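You operate a simulated robot arm through the tools that you are given. There is no shell and no other tool. Be economical: measure what you need, move in short steps, check, and stop when the job is done.

You run a simulated robot arm. Do the job below in one go: nothing can be reset, and whatever is moved stays where it is left.

TASK
Take the tube with blue collar from the pump bench and put it on top of the red pendant there.

It is judged by the outcome, as a careful person would: the job done as asked, and still so three seconds after it is handed in. It fails if anything else is knocked over, pushed out of place, dropped, spilled or broken.

THE ROBOT
A 7-joint arm with a two-finger parallel gripper, fixed in place. Base frame: the origin is at the foot of the arm, x ahead of it, y to its left, z up; the work surface is at about z = 0. Units: mm, rad, N and s.
With the tool pointing down near the work surface it reaches from about 220 to 580 mm from the base axis. Its first joint turns from -1.152 to 1.152 rad. Payload 2.5 kg.
Tool frame: the origin (TCP) lies between the finger pads and is the grasp point; the fingertips stand 23 mm ahead of it; z points along the fingers, y is the line along which they close. The gripper opens to 94 mm. The fingers are 38 mm wide and 10 mm thick; the gripper's body (54 by 96 mm) begins 39 mm behind the TCP.
Orientation is that of the tool frame in the base frame, as [roll, pitch, yaw] about the fixed x, y, z axes, in that order (R = Rz(yaw) Ry(pitch) Rx(roll)). With the fingers straight down and closing along the base's y, the tool's x points along the base's -x, its y along +y and its z along -z.

THE INTERFACE
- The arm moves only by the tool arm_command. Its argument "plan" is a list that holds one entry, the list of rows, each a list of 6 numbers: the shift along the base's x, y, z in m, then the turn, a rotation vector about the base's x, y, z in rad. In form: [[[tx, ty, tz, ax, ay, az], ...]]. A call has 1 to 12 rows; each row shifts and turns the commanded pose from where the row before left it. "hand" is the finger opening in m, from 0 to 0.094, set as the call begins (left out, the last holds). Each row takes 0.2 s and may step no farther than 50 mm and 0.15 rad from the row before; otherwise, or with a gripper value out of range, the whole call is refused. Where a pose cannot be reached the arm comes as near as it can. A force on the tool above 40 N (or 10 N above the force at the start of the call, whichever is more), or a blocked arm, ends the call early, and 0.2 s more pass. The fingers move at their own pace (about 108 mm/s each) and stop on an object; they squeeze with about 30 N. The grip force told is the motor's: it shows also when the fingers shut on nothing. Time passes only in rows, and 0.2 s behind the last, so rows that do not move let the fingers close. The reply holds the time, the measured pose of the TCP, the force on the tool along the base axes, the opening and the grip force, in the units named above and with some noise, and new pictures: "views" is both (left out), scene, wrist or none.
- Cameras (640 x 400 px; columns grow to the right, rows downward): "scene" is fixed at [105.5, -396.1, 563.9]; the picture's right is [0.92, -0.40, 0.00], its down [-0.15, -0.35, -0.92] and it looks along [0.37, 0.85, -0.38] (base axes); focal length 323 px, centre (320, 200). "wrist" rides on the gripper at [-39, 0, -44] in the tool frame; the picture's right is [0.00, -1.00, 0.00], its down [0.97, 0.00, -0.24] and it looks along [0.24, 0.00, 0.97] (tool axes); focal length 218 px, centre (320, 200). There is no depth. A picture from a camera that has moved, and an enlarged one, comes with that camera's place and axes in the base frame and with its lens.
- inspect(camera, box): a new picture of the part [left, top, right, bottom] of that camera's present view, enlarged. No time passes.
- job_done(): hands the job in; it is judged then, once.

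Work in short steps. Places have to be worked out from the pictures, the camera data and where the tool is seen: move nearer, look again, correct. Check each grasp and each placing, and mend what went wrong. You have 90 turns and 170 pictures in all, those below and enlarged ones among them. Open the gripper and draw the arm clear of the work before you hand the job in, unless the task says otherwise; then end with one line.

The tools are called as name(argument=value, ...) on one line, values as JSON. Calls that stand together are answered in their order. arm_command: Moves the arm, as the interface text tells. Its arguments: {"type":"object","properties":{"plan":{"type":"array","items":{"type":"array","items":{"type":"array","items":{"type":"number"}}}},"hand":{"type":"number"},"views":{"type":"string","enum":["both","scene","wrist","none"]}},"required":["plan"]} The other tools are called the same way: inspect (camera, box) takes an enlarged picture of a part of a camera's view; job_done () hands the job in.

At the start:

```text
t: 0.0
eef_pos: [204.7, 257.8, 265.2]
ee_rot: [3.141, 0.001, -3.141]
wrist_force: [-0.5, 0.5, -0.1]
grip_width: 94.2
finger_force: 0.0
```

scene: 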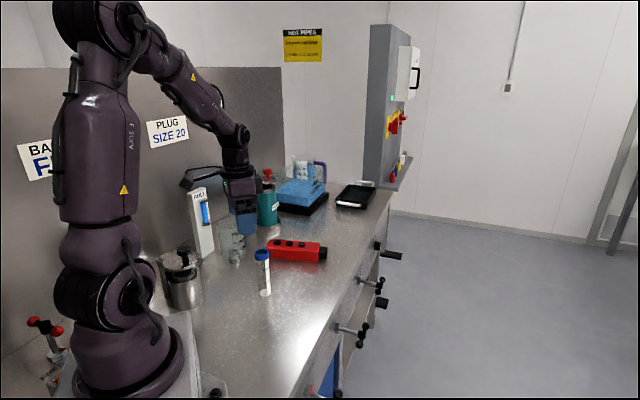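
wrist: 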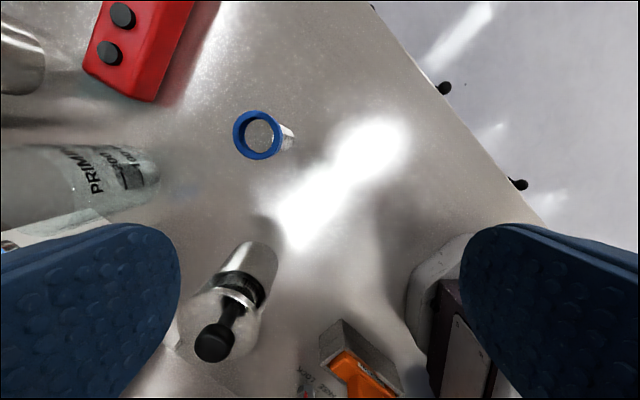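

The tube with the blue collar seems to stand near (254, 315), about 115 mm tall, with the red pendant lying beyond it. I'll look closer at both.

inspect(camera="scene", box=[220, 210, 348, 310])

inspect(camera="wrist", box=[0, 0, 320, 200])

```text
4.00 times, centred on (284, 260) of scene
camera zoom: at [105.5, -396.1, 563.9], right [0.92, -0.4, 0.0], down [-0.15, -0.35, -0.92], along [0.37, 0.85, -0.38], focal length 1292 px, centre (464, -40)
```

zoom: 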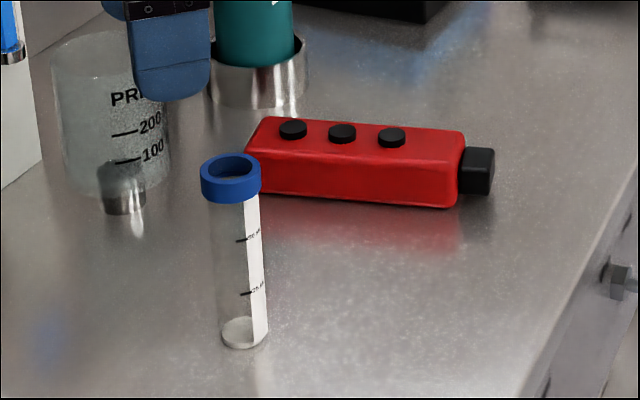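

```text
2.00 times, centred on (160, 100) of wrist
camera zoom: at [241.8, 256.7, 308.8], right [0.0, -1.0, 0.0], down [-0.97, 0.0, 0.24], along [-0.24, 0.0, -0.97], focal length 436 px, centre (640, 400)
```

zoom: 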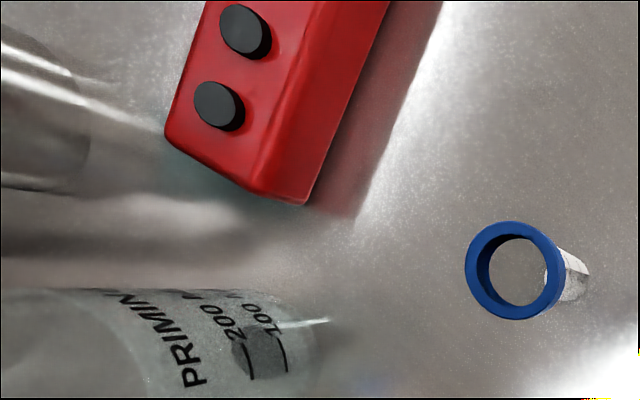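

The tube is empty and upright, with a 38 mm collar. The pendant's only clear flat patch is at its far right end, near (439, 432), z≈40. I'll hover over the tube and yaw 45° so the fingers close tangentially.

arm_command(plan=[[[0.008, 0.0095, 0, 0, 0, 0.131], [0.008, 0.0095, 0, 0, 0, 0.131], [0.008, 0.0095, 0, 0, 0, 0.131], [0.008, 0.0095, 0, 0, 0, 0.131], [0.008, 0.0095, 0, 0, 0, 0.131], [0.008, 0.0095, 0, 0, 0, 0.131], [0, 0, 0, 0, 0, 0]]], hand=0.094)

```text
t: 1.6
eef_pos: [253.4, 315.5, 264.6]
ee_rot: [3.14, 0.001, -2.354]
wrist_force: [0.4, 0.6, -0.4]
grip_width: 93.9
finger_force: 0.0
camera wrist: at [279.6, 342.0, 308.2], right [0.71, -0.71, 0.0], down [-0.68, -0.69, 0.24], along [-0.17, -0.17, -0.97], focal length 218 px, centre (320, 200)
```

scene: 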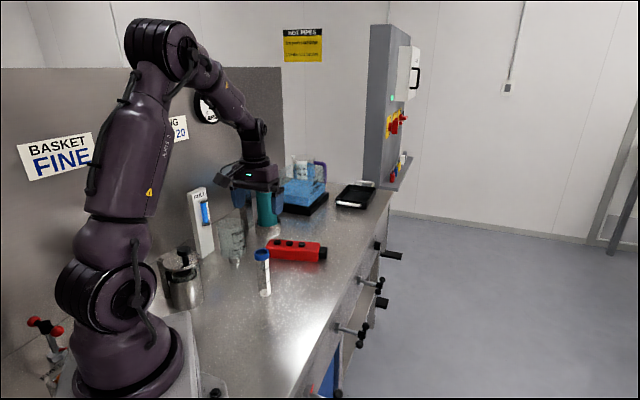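
wrist: 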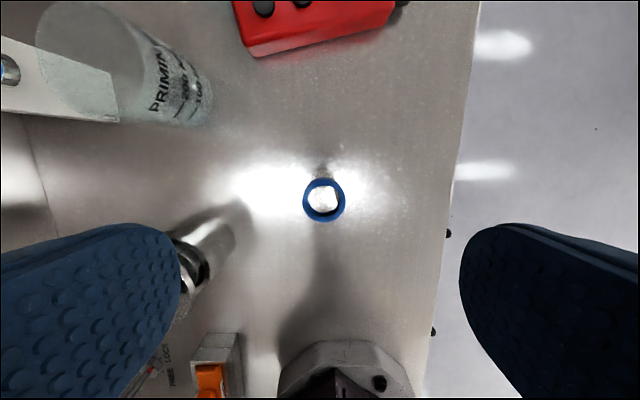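

The collar top sits near (248, 306). Before grasping, I'll test the reach over the pendant's free end and measure it from above.

arm_command(plan=[[[0.03, 0.018, 0, 0, 0, 0], [0.03, 0.018, 0, 0, 0, 0], [0.03, 0.018, 0, 0, 0, 0], [0.03, 0.018, 0, 0, 0, 0], [0.03, 0.018, 0, 0, 0, 0], [0.03, 0.018, 0, 0, 0, 0], [0, 0, -0.03, 0, 0, 0], [0, 0, -0.03, 0, 0, 0], [0, 0, 0, 0, 0, 0]]])

```text
t: 3.6
eef_pos: [421.6, 411.0, 202.7]
ee_rot: [-3.14, -0.001, -2.356]
wrist_force: [0.3, -0.8, 0.3]
grip_width: 94.0
finger_force: 0.0
out of reach, approached as far as the arm can: row 6
camera wrist: at [447.7, 437.8, 245.5], right [0.71, -0.71, 0.0], down [-0.69, -0.69, 0.24], along [-0.17, -0.17, -0.97], focal length 218 px, centre (320, 200)
```

scene: 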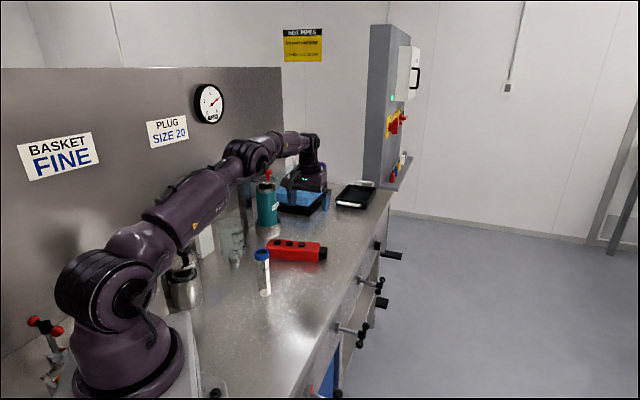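
wrist: 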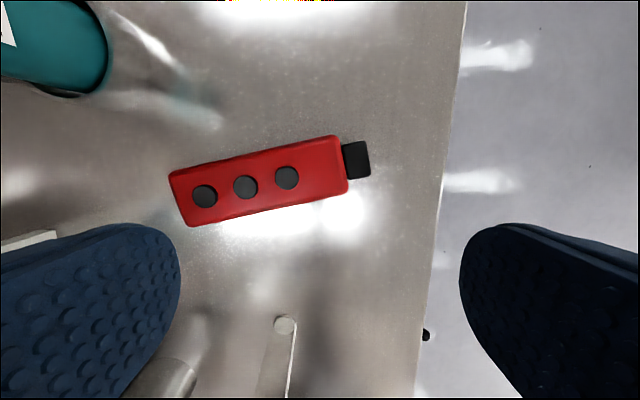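

Straight down, the arm stops about 17 mm short of the free spot, which I now put at (434, 423). I'll tilt the tool about 0.5 rad outward and test the reach there, still well above everything.

arm_command(plan=[[[-0.005, -0.005, 0, 0.0884, -0.0884, 0], [0, 0, 0, 0.0884, -0.0884, 0], [0, 0, 0, 0.0884, -0.0884, 0], [0, 0, 0, 0.0884, -0.0884, 0], [0.008, 0.008, -0.01, 0, 0, 0], [0.008, 0.008, -0.02, 0, 0, 0], [0, 0, -0.015, 0, 0, 0], [0, 0, 0, 0, 0, 0]]])

```text
t: 5.4
eef_pos: [432.0, 421.6, 157.3]
ee_rot: [-3.141, 0.499, -2.358]
wrist_force: [-0.5, -0.3, 0.0]
grip_width: 94.0
finger_force: 0.1
camera wrist: at [440.1, 430.2, 213.5], right [0.71, -0.71, 0.0], down [-0.68, -0.68, -0.25], along [0.18, 0.18, -0.97], focal length 218 px, centre (320, 200)
```

scene: 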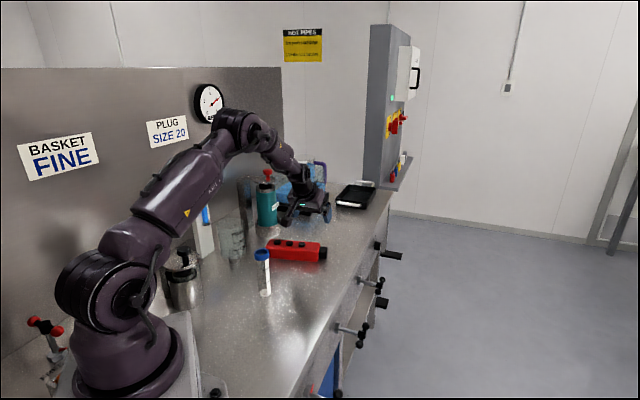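
wrist: 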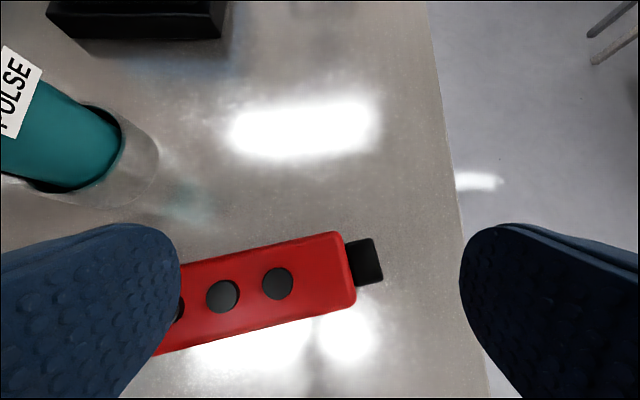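

The tilted reach works. Two views agree on a pendant top at z≈40 and the clear spot centre at about (434, 423). Going back over the tube with this tilt held.

arm_command(plan=[[[0, 0, 0.045, 0, 0, 0], [-0.026, -0.0165, 0.01, 0, 0, 0], [-0.0315, -0.02, 0, 0, 0, 0], [-0.0315, -0.02, 0, 0, 0, 0], [-0.0315, -0.02, 0, 0, 0, 0], [-0.0315, -0.02, 0, 0, 0, 0], [-0.0315, -0.02, 0, 0, 0, 0], [0, 0, -0.02, 0, 0, 0], [0, 0, 0, 0, 0, 0]]])

```text
t: 7.4
eef_pos: [248.6, 304.3, 191.4]
ee_rot: [3.141, 0.5, -2.356]
wrist_force: [0.9, 0.7, -0.5]
grip_width: 93.9
finger_force: 0.0
camera wrist: at [256.1, 312.9, 247.7], right [0.71, -0.71, 0.0], down [-0.68, -0.68, -0.25], along [0.18, 0.18, -0.97], focal length 218 px, centre (320, 200)
```

scene: 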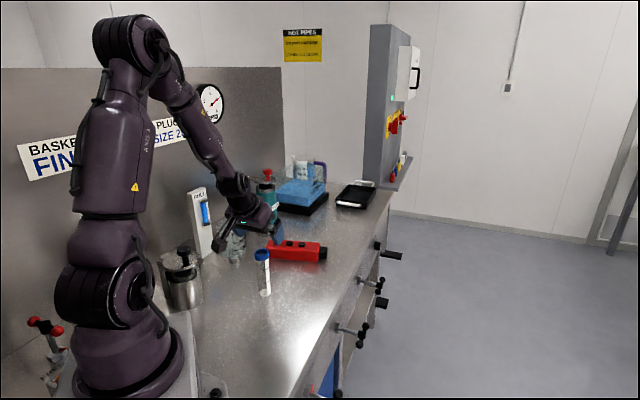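
wrist: 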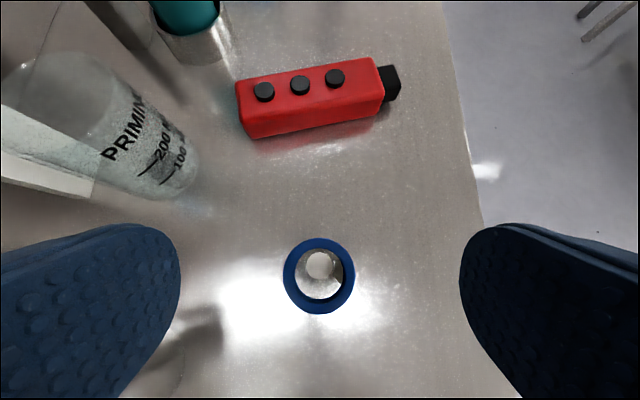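

The collar is centred near (249.4, 306) with its top at z≈124. I'll centre on it and lower to z≈114, open.

arm_command(plan=[[[0.0008, 0.0017, -0.02, 0, 0, 0], [0, 0, -0.025, 0, 0, 0], [0, 0, -0.02, 0, 0, 0], [0, 0, -0.012, 0, 0, 0], [0, 0, 0, 0, 0, 0]]])

inspect(camera="scene", box=[200, 210, 328, 310])

```text
t: 8.6
eef_pos: [249.1, 306.3, 115.2]
ee_rot: [3.141, 0.502, -2.354]
wrist_force: [0.7, 0.1, -0.3]
grip_width: 94.0
finger_force: 0.0
camera wrist: at [257.5, 316.2, 171.6], right [0.71, -0.71, 0.0], down [-0.68, -0.68, -0.25], along [0.18, 0.18, -0.97], focal length 218 px, centre (320, 200)
```

scene: 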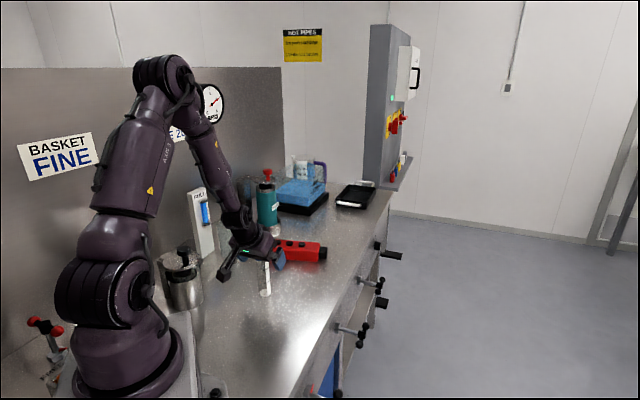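
wrist: 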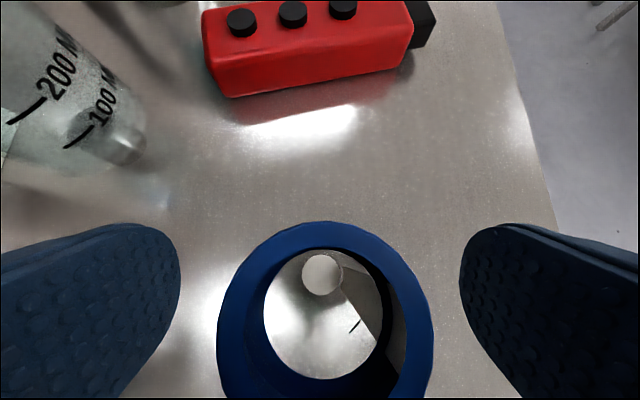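

```text
4.00 times, centred on (264, 260) of scene
camera zoom: at [105.5, -396.1, 563.9], right [0.92, -0.4, 0.0], down [-0.15, -0.35, -0.92], along [0.37, 0.85, -0.38], focal length 1292 px, centre (544, -40)
```

zoom: 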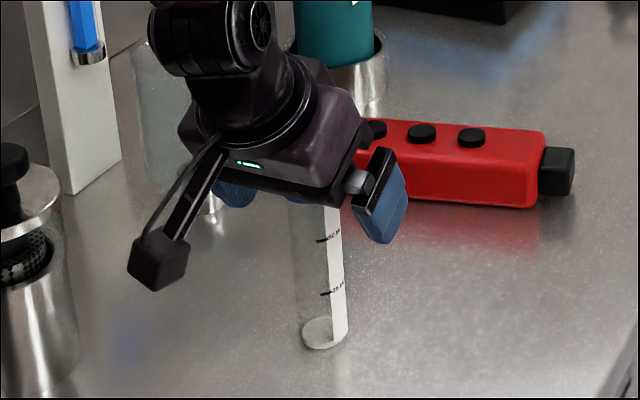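

The collar sits centred between the pads with the TCP at collar height. Closing the gripper.

arm_command(plan=[[[0, 0, 0, 0, 0, 0], [0, 0, 0, 0, 0, 0], [0, 0, 0, 0, 0, 0]]], hand=0.02, views="wrist")

```text
t: 9.4
eef_pos: [250.2, 307.2, 115.2]
ee_rot: [3.141, 0.497, -2.355]
wrist_force: [-1.0, 0.0, 0.2]
grip_width: 35.8
finger_force: 30.4
camera wrist: at [257.4, 316.0, 171.8], right [0.71, -0.71, 0.0], down [-0.68, -0.68, -0.25], along [0.18, 0.18, -0.97], focal length 218 px, centre (320, 200)
```

wrist: 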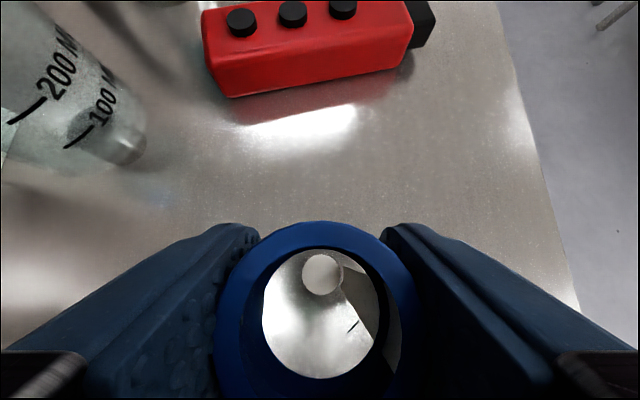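

The collar is gripped at 35.8 mm. Lifting 80 mm and checking.

arm_command(plan=[[[0, 0, 0.01, 0, 0, 0], [0, 0, 0.02, 0, 0, 0], [0, 0, 0.03, 0, 0, 0], [0, 0, 0.02, 0, 0, 0], [0, 0, 0, 0, 0, 0]]])

inspect(camera="scene", box=[200, 190, 328, 290])

```text
t: 10.6
eef_pos: [249.7, 305.8, 194.8]
ee_rot: [3.141, 0.499, -2.356]
wrist_force: [0.3, -0.8, 0.0]
grip_width: 36.0
finger_force: 30.1
camera wrist: at [257.7, 314.6, 251.1], right [0.71, -0.71, 0.0], down [-0.68, -0.68, -0.25], along [0.18, 0.18, -0.97], focal length 218 px, centre (320, 200)
```

scene: 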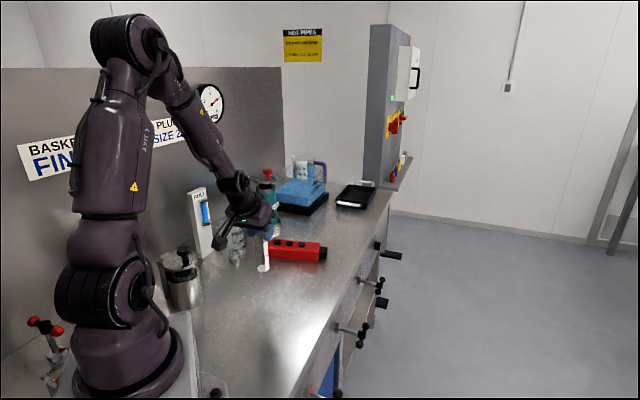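
wrist: 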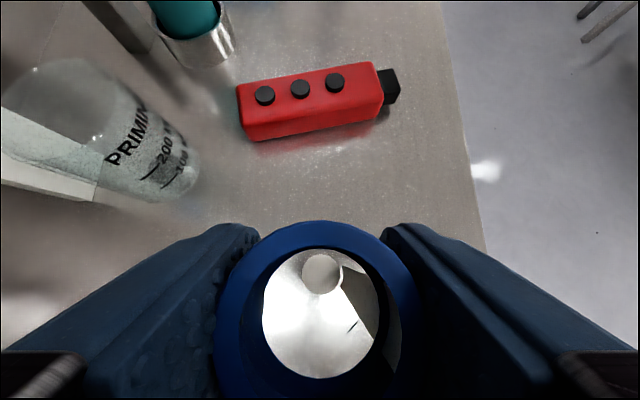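

```text
4.00 times, centred on (264, 240) of scene
camera zoom: at [105.5, -396.1, 563.9], right [0.92, -0.4, 0.0], down [-0.15, -0.35, -0.92], along [0.37, 0.85, -0.38], focal length 1292 px, centre (544, 40)
```

zoom: 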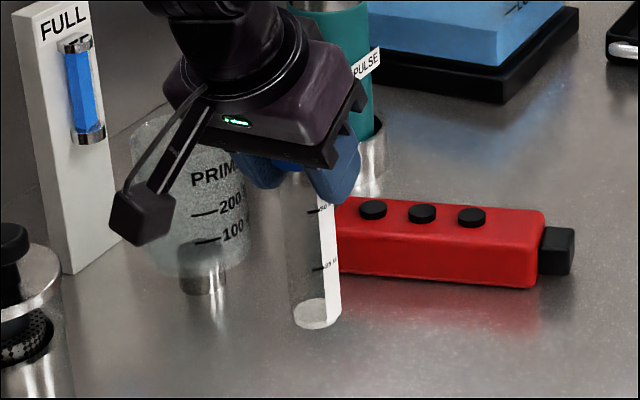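

The tube lifted cleanly and hangs vertical. Carrying it over to the spot at (434, 423), with its bottom about 80 mm up.

arm_command(plan=[[[0.01, 0.006, 0, 0, 0, 0], [0.02, 0.013, 0, 0, 0, 0], [0.024, 0.0155, 0, 0, 0, 0], [0.025, 0.016, 0, 0, 0, 0], [0.025, 0.016, 0, 0, 0, 0], [0.025, 0.016, 0, 0, 0, 0], [0.025, 0.016, 0, 0, 0, 0], [0.02, 0.0125, 0, 0, 0, 0], [0.0103, 0.006, 0, 0, 0, 0], [0, 0, 0, 0, 0, 0], [0, 0, 0, 0, 0, 0]]])

inspect(camera="scene", box=[256, 190, 352, 265])

```text
t: 13.0
eef_pos: [435.2, 424.3, 194.4]
ee_rot: [3.141, 0.5, -2.355]
wrist_force: [0.1, -0.3, 0.1]
grip_width: 36.1
finger_force: 30.2
camera wrist: at [442.4, 432.2, 250.4], right [0.71, -0.71, 0.0], down [-0.68, -0.68, -0.25], along [0.18, 0.18, -0.97], focal length 218 px, centre (320, 200)
```

scene: 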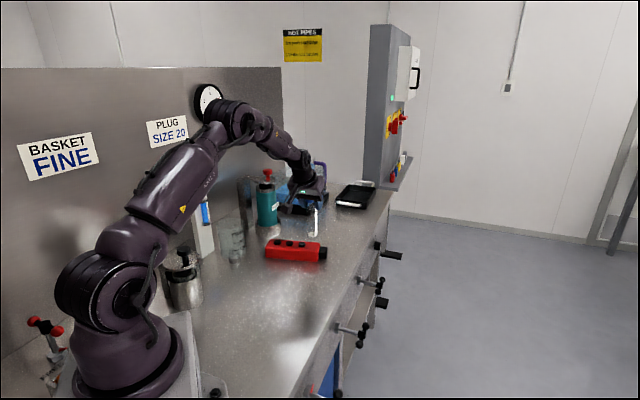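
wrist: 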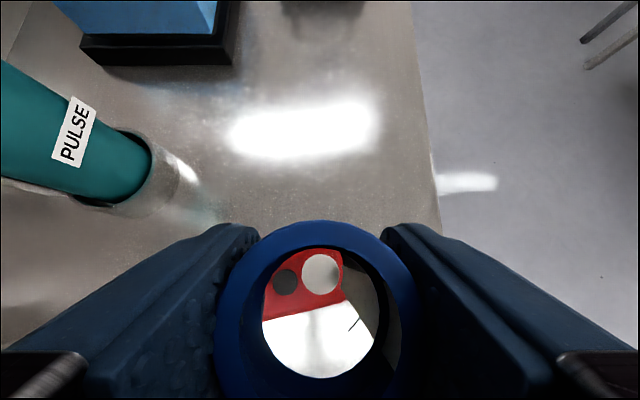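

```text
5.33 times, centred on (304, 228) of scene
camera zoom: at [105.5, -396.1, 563.9], right [0.92, -0.4, 0.0], down [-0.15, -0.35, -0.92], along [0.37, 0.85, -0.38], focal length 1723 px, centre (405, 53)
```

zoom: 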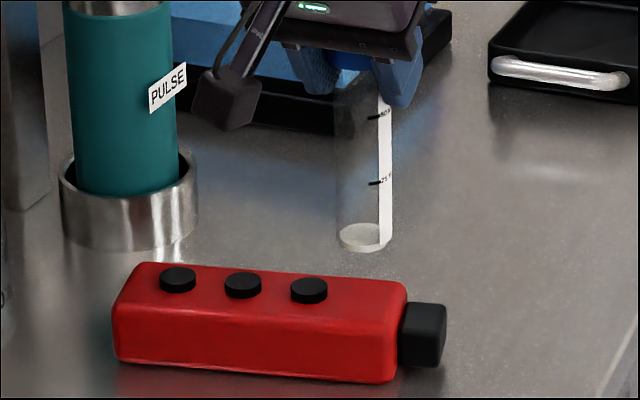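

The tube hangs above the free end, and I can see the pendant through it. Lowering to about 10 mm above the surface, then checking alignment.

arm_command(plan=[[[-0.001, -0.001, -0.01, 0, 0, 0], [0, 0, -0.01, 0, 0, 0], [0, 0, -0.008, 0, 0, 0], [0, 0, 0, 0, 0, 0]]], views="none")

inspect(camera="scene", box=[272, 200, 336, 270])

inspect(camera="wrist", box=[240, 230, 400, 400])

```text
t: 14.0
eef_pos: [432.6, 422.2, 166.8]
ee_rot: [-3.141, 0.498, -2.354]
wrist_force: [0.6, 0.0, -0.9]
grip_width: 35.6
finger_force: 29.6
```

```text
5.71 times, centred on (304, 235) of scene
camera zoom: at [105.5, -396.1, 563.9], right [0.92, -0.4, 0.0], down [-0.15, -0.35, -0.92], along [0.37, 0.85, -0.38], focal length 1846 px, centre (411, 0)
```

zoom: 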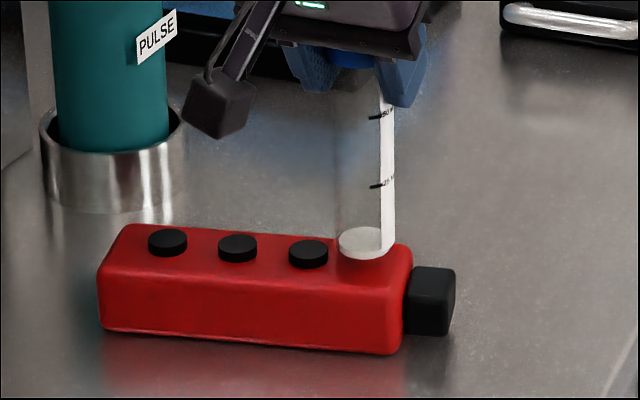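

```text
2.35 times, centred on (320, 315) of wrist
camera zoom: at [440.4, 431.2, 223.3], right [0.71, -0.71, 0.0], down [-0.68, -0.68, -0.25], along [0.18, 0.18, -0.97], focal length 514 px, centre (320, -71)
```

zoom: 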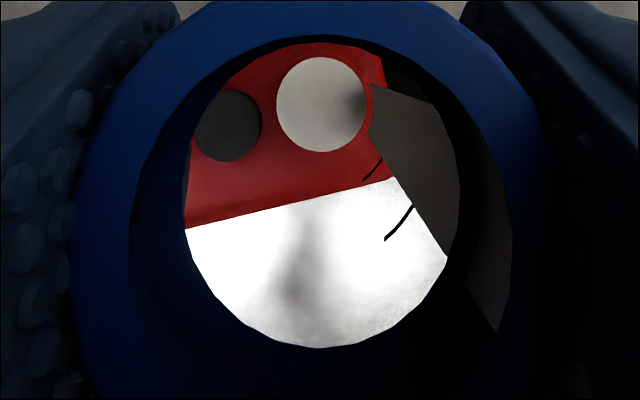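

The tube base sits on the pendant's axis, about 5 mm clear of the last button and 6 mm from the end. Lowering most of the remaining ~11 mm.

arm_command(plan=[[[0, 0, -0.004, 0, 0, 0], [0, 0, -0.003, 0, 0, 0], [0, 0, -0.002, 0, 0, 0], [0, 0, 0, 0, 0, 0]]], views="none")

inspect(camera="scene", box=[288, 225, 336, 265])

```text
t: 15.0
eef_pos: [433.0, 421.8, 157.5]
ee_rot: [-3.14, 0.5, -2.357]
wrist_force: [0.5, -0.8, -0.8]
grip_width: 36.0
finger_force: 29.9
```

```text
10.00 times, centred on (312, 245) of scene
camera zoom: at [105.5, -396.1, 563.9], right [0.92, -0.4, 0.0], down [-0.15, -0.35, -0.92], along [0.37, 0.85, -0.38], focal length 3231 px, centre (400, -250)
```

zoom: 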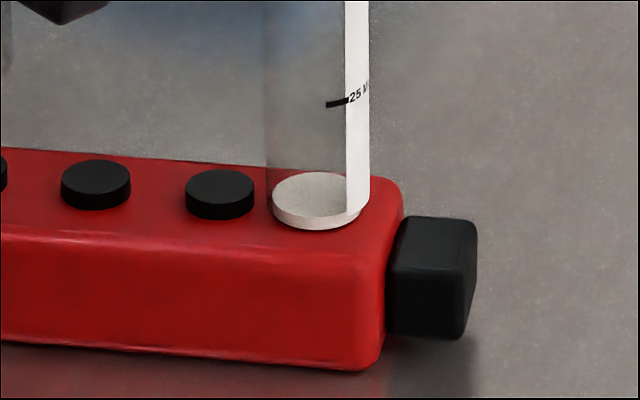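

The base is very close to the surface, between the button and the end, with no contact force yet. Stepping down 2 mm.

arm_command(plan=[[[0, 0, -0.001, 0, 0, 0], [0, 0, -0.001, 0, 0, 0], [0, 0, 0, 0, 0, 0]]], views="none")

inspect(camera="scene", box=[288, 225, 336, 265])

```text
t: 15.8
eef_pos: [432.8, 422.9, 156.3]
ee_rot: [-3.141, 0.502, -2.356]
wrist_force: [-0.4, -1.1, 6.1]
grip_width: 35.7
finger_force: 30.0
```

```text
10.00 times, centred on (312, 245) of scene
camera zoom: at [105.5, -396.1, 563.9], right [0.92, -0.4, 0.0], down [-0.15, -0.35, -0.92], along [0.37, 0.85, -0.38], focal length 3231 px, centre (400, -250)
```

zoom: 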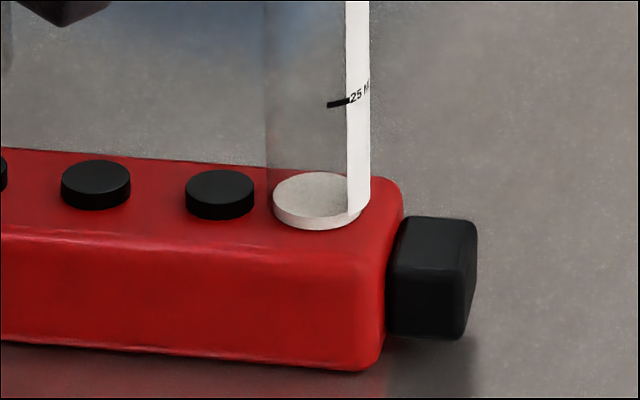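

The force reads 6 N upward, so the tube is resting on the pendant. I'll ease off 0.5 mm and open the fingers a little.

arm_command(plan=[[[0, 0, 0.0005, 0, 0, 0], [0, 0, 0, 0, 0, 0]]], views="none")

arm_command(plan=[[[0, 0, 0, 0, 0, 0], [0, 0, 0, 0, 0, 0]]], hand=0.06)

```text
t: 16.4
eef_pos: [432.3, 421.7, 156.8]
ee_rot: [3.141, 0.502, -2.356]
wrist_force: [1.6, 0.8, 4.5]
grip_width: 35.6
finger_force: 30.2
```

```text
t: 17.0
eef_pos: [432.0, 421.7, 156.3]
ee_rot: [3.141, 0.498, -2.357]
wrist_force: [0.0, 0.3, 0.6]
grip_width: 60.1
finger_force: 0.0
camera wrist: at [440.1, 431.0, 212.8], right [0.71, -0.71, 0.0], down [-0.68, -0.68, -0.25], along [0.18, 0.18, -0.97], focal length 218 px, centre (320, 200)
```

scene: 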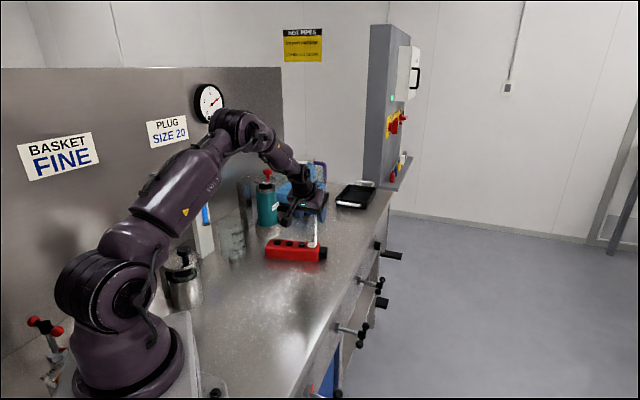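
wrist: 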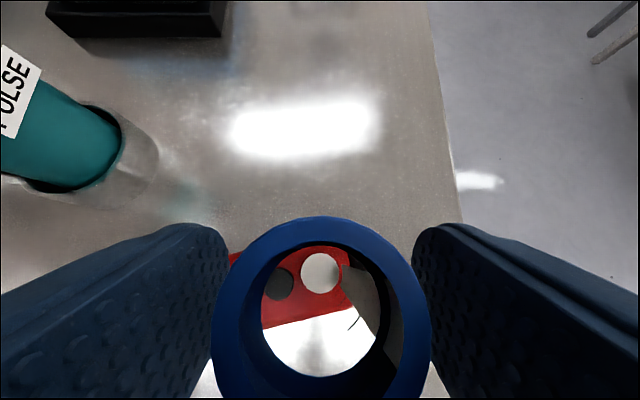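

The tube stands free. Opening wider and backing off along the tool axis, up and inward.

arm_command(plan=[[[0, 0, 0, 0, 0, 0], [-0.003, -0.003, 0.008, 0, 0, 0], [-0.007, -0.007, 0.018, 0, 0, 0], [-0.01, -0.01, 0.026, 0, 0, 0], [-0.01, -0.01, 0.026, 0, 0, 0], [-0.03, -0.025, 0.02, 0, 0, 0], [-0.03, -0.025, 0.01, 0, 0, 0], [-0.03, -0.025, 0, 0, 0, 0], [0, 0, 0, 0, 0, 0]]], hand=0.08)

inspect(camera="scene", box=[230, 170, 358, 270])

```text
t: 19.0
eef_pos: [313.0, 317.5, 262.3]
ee_rot: [-3.14, 0.497, -2.355]
wrist_force: [0.5, -0.3, 0.4]
grip_width: 80.0
finger_force: 0.0
camera wrist: at [320.5, 326.9, 319.4], right [0.71, -0.71, 0.0], down [-0.68, -0.68, -0.25], along [0.18, 0.18, -0.97], focal length 218 px, centre (320, 200)
```

scene: 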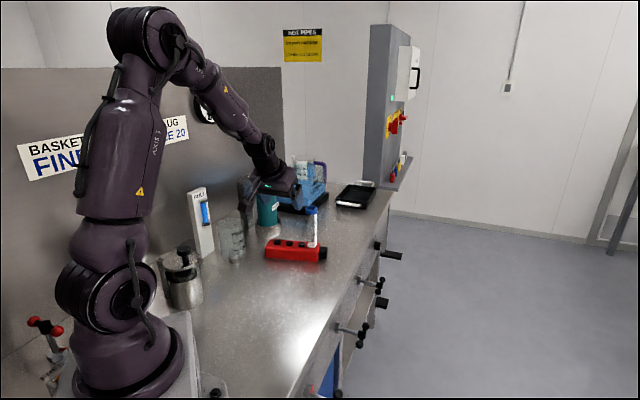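
wrist: 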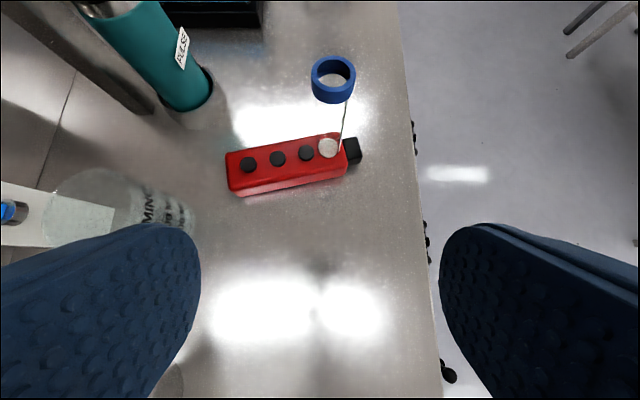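

```text
4.00 times, centred on (294, 220) of scene
camera zoom: at [105.5, -396.1, 563.9], right [0.92, -0.4, 0.0], down [-0.15, -0.35, -0.92], along [0.37, 0.85, -0.38], focal length 1292 px, centre (424, 120)
```

zoom: 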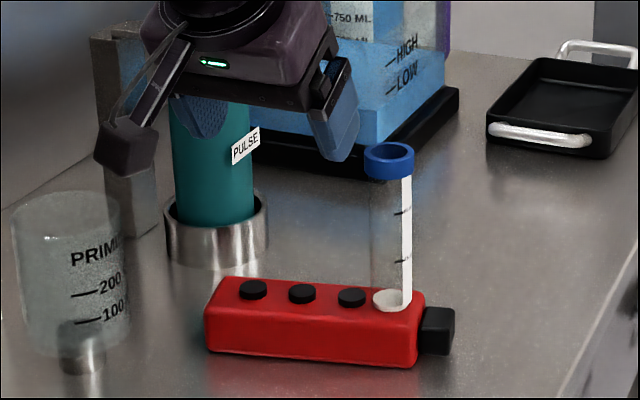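

The tube stands upright on the red pendant, nothing else has moved, and the arm is clear with the gripper open. Handing in.

job_done()

```text
The job is handed in.
```

The blue-collared tube is standing upright on the clear end of the red pendant, nothing else was disturbed, and the arm is drawn back with the gripper open.
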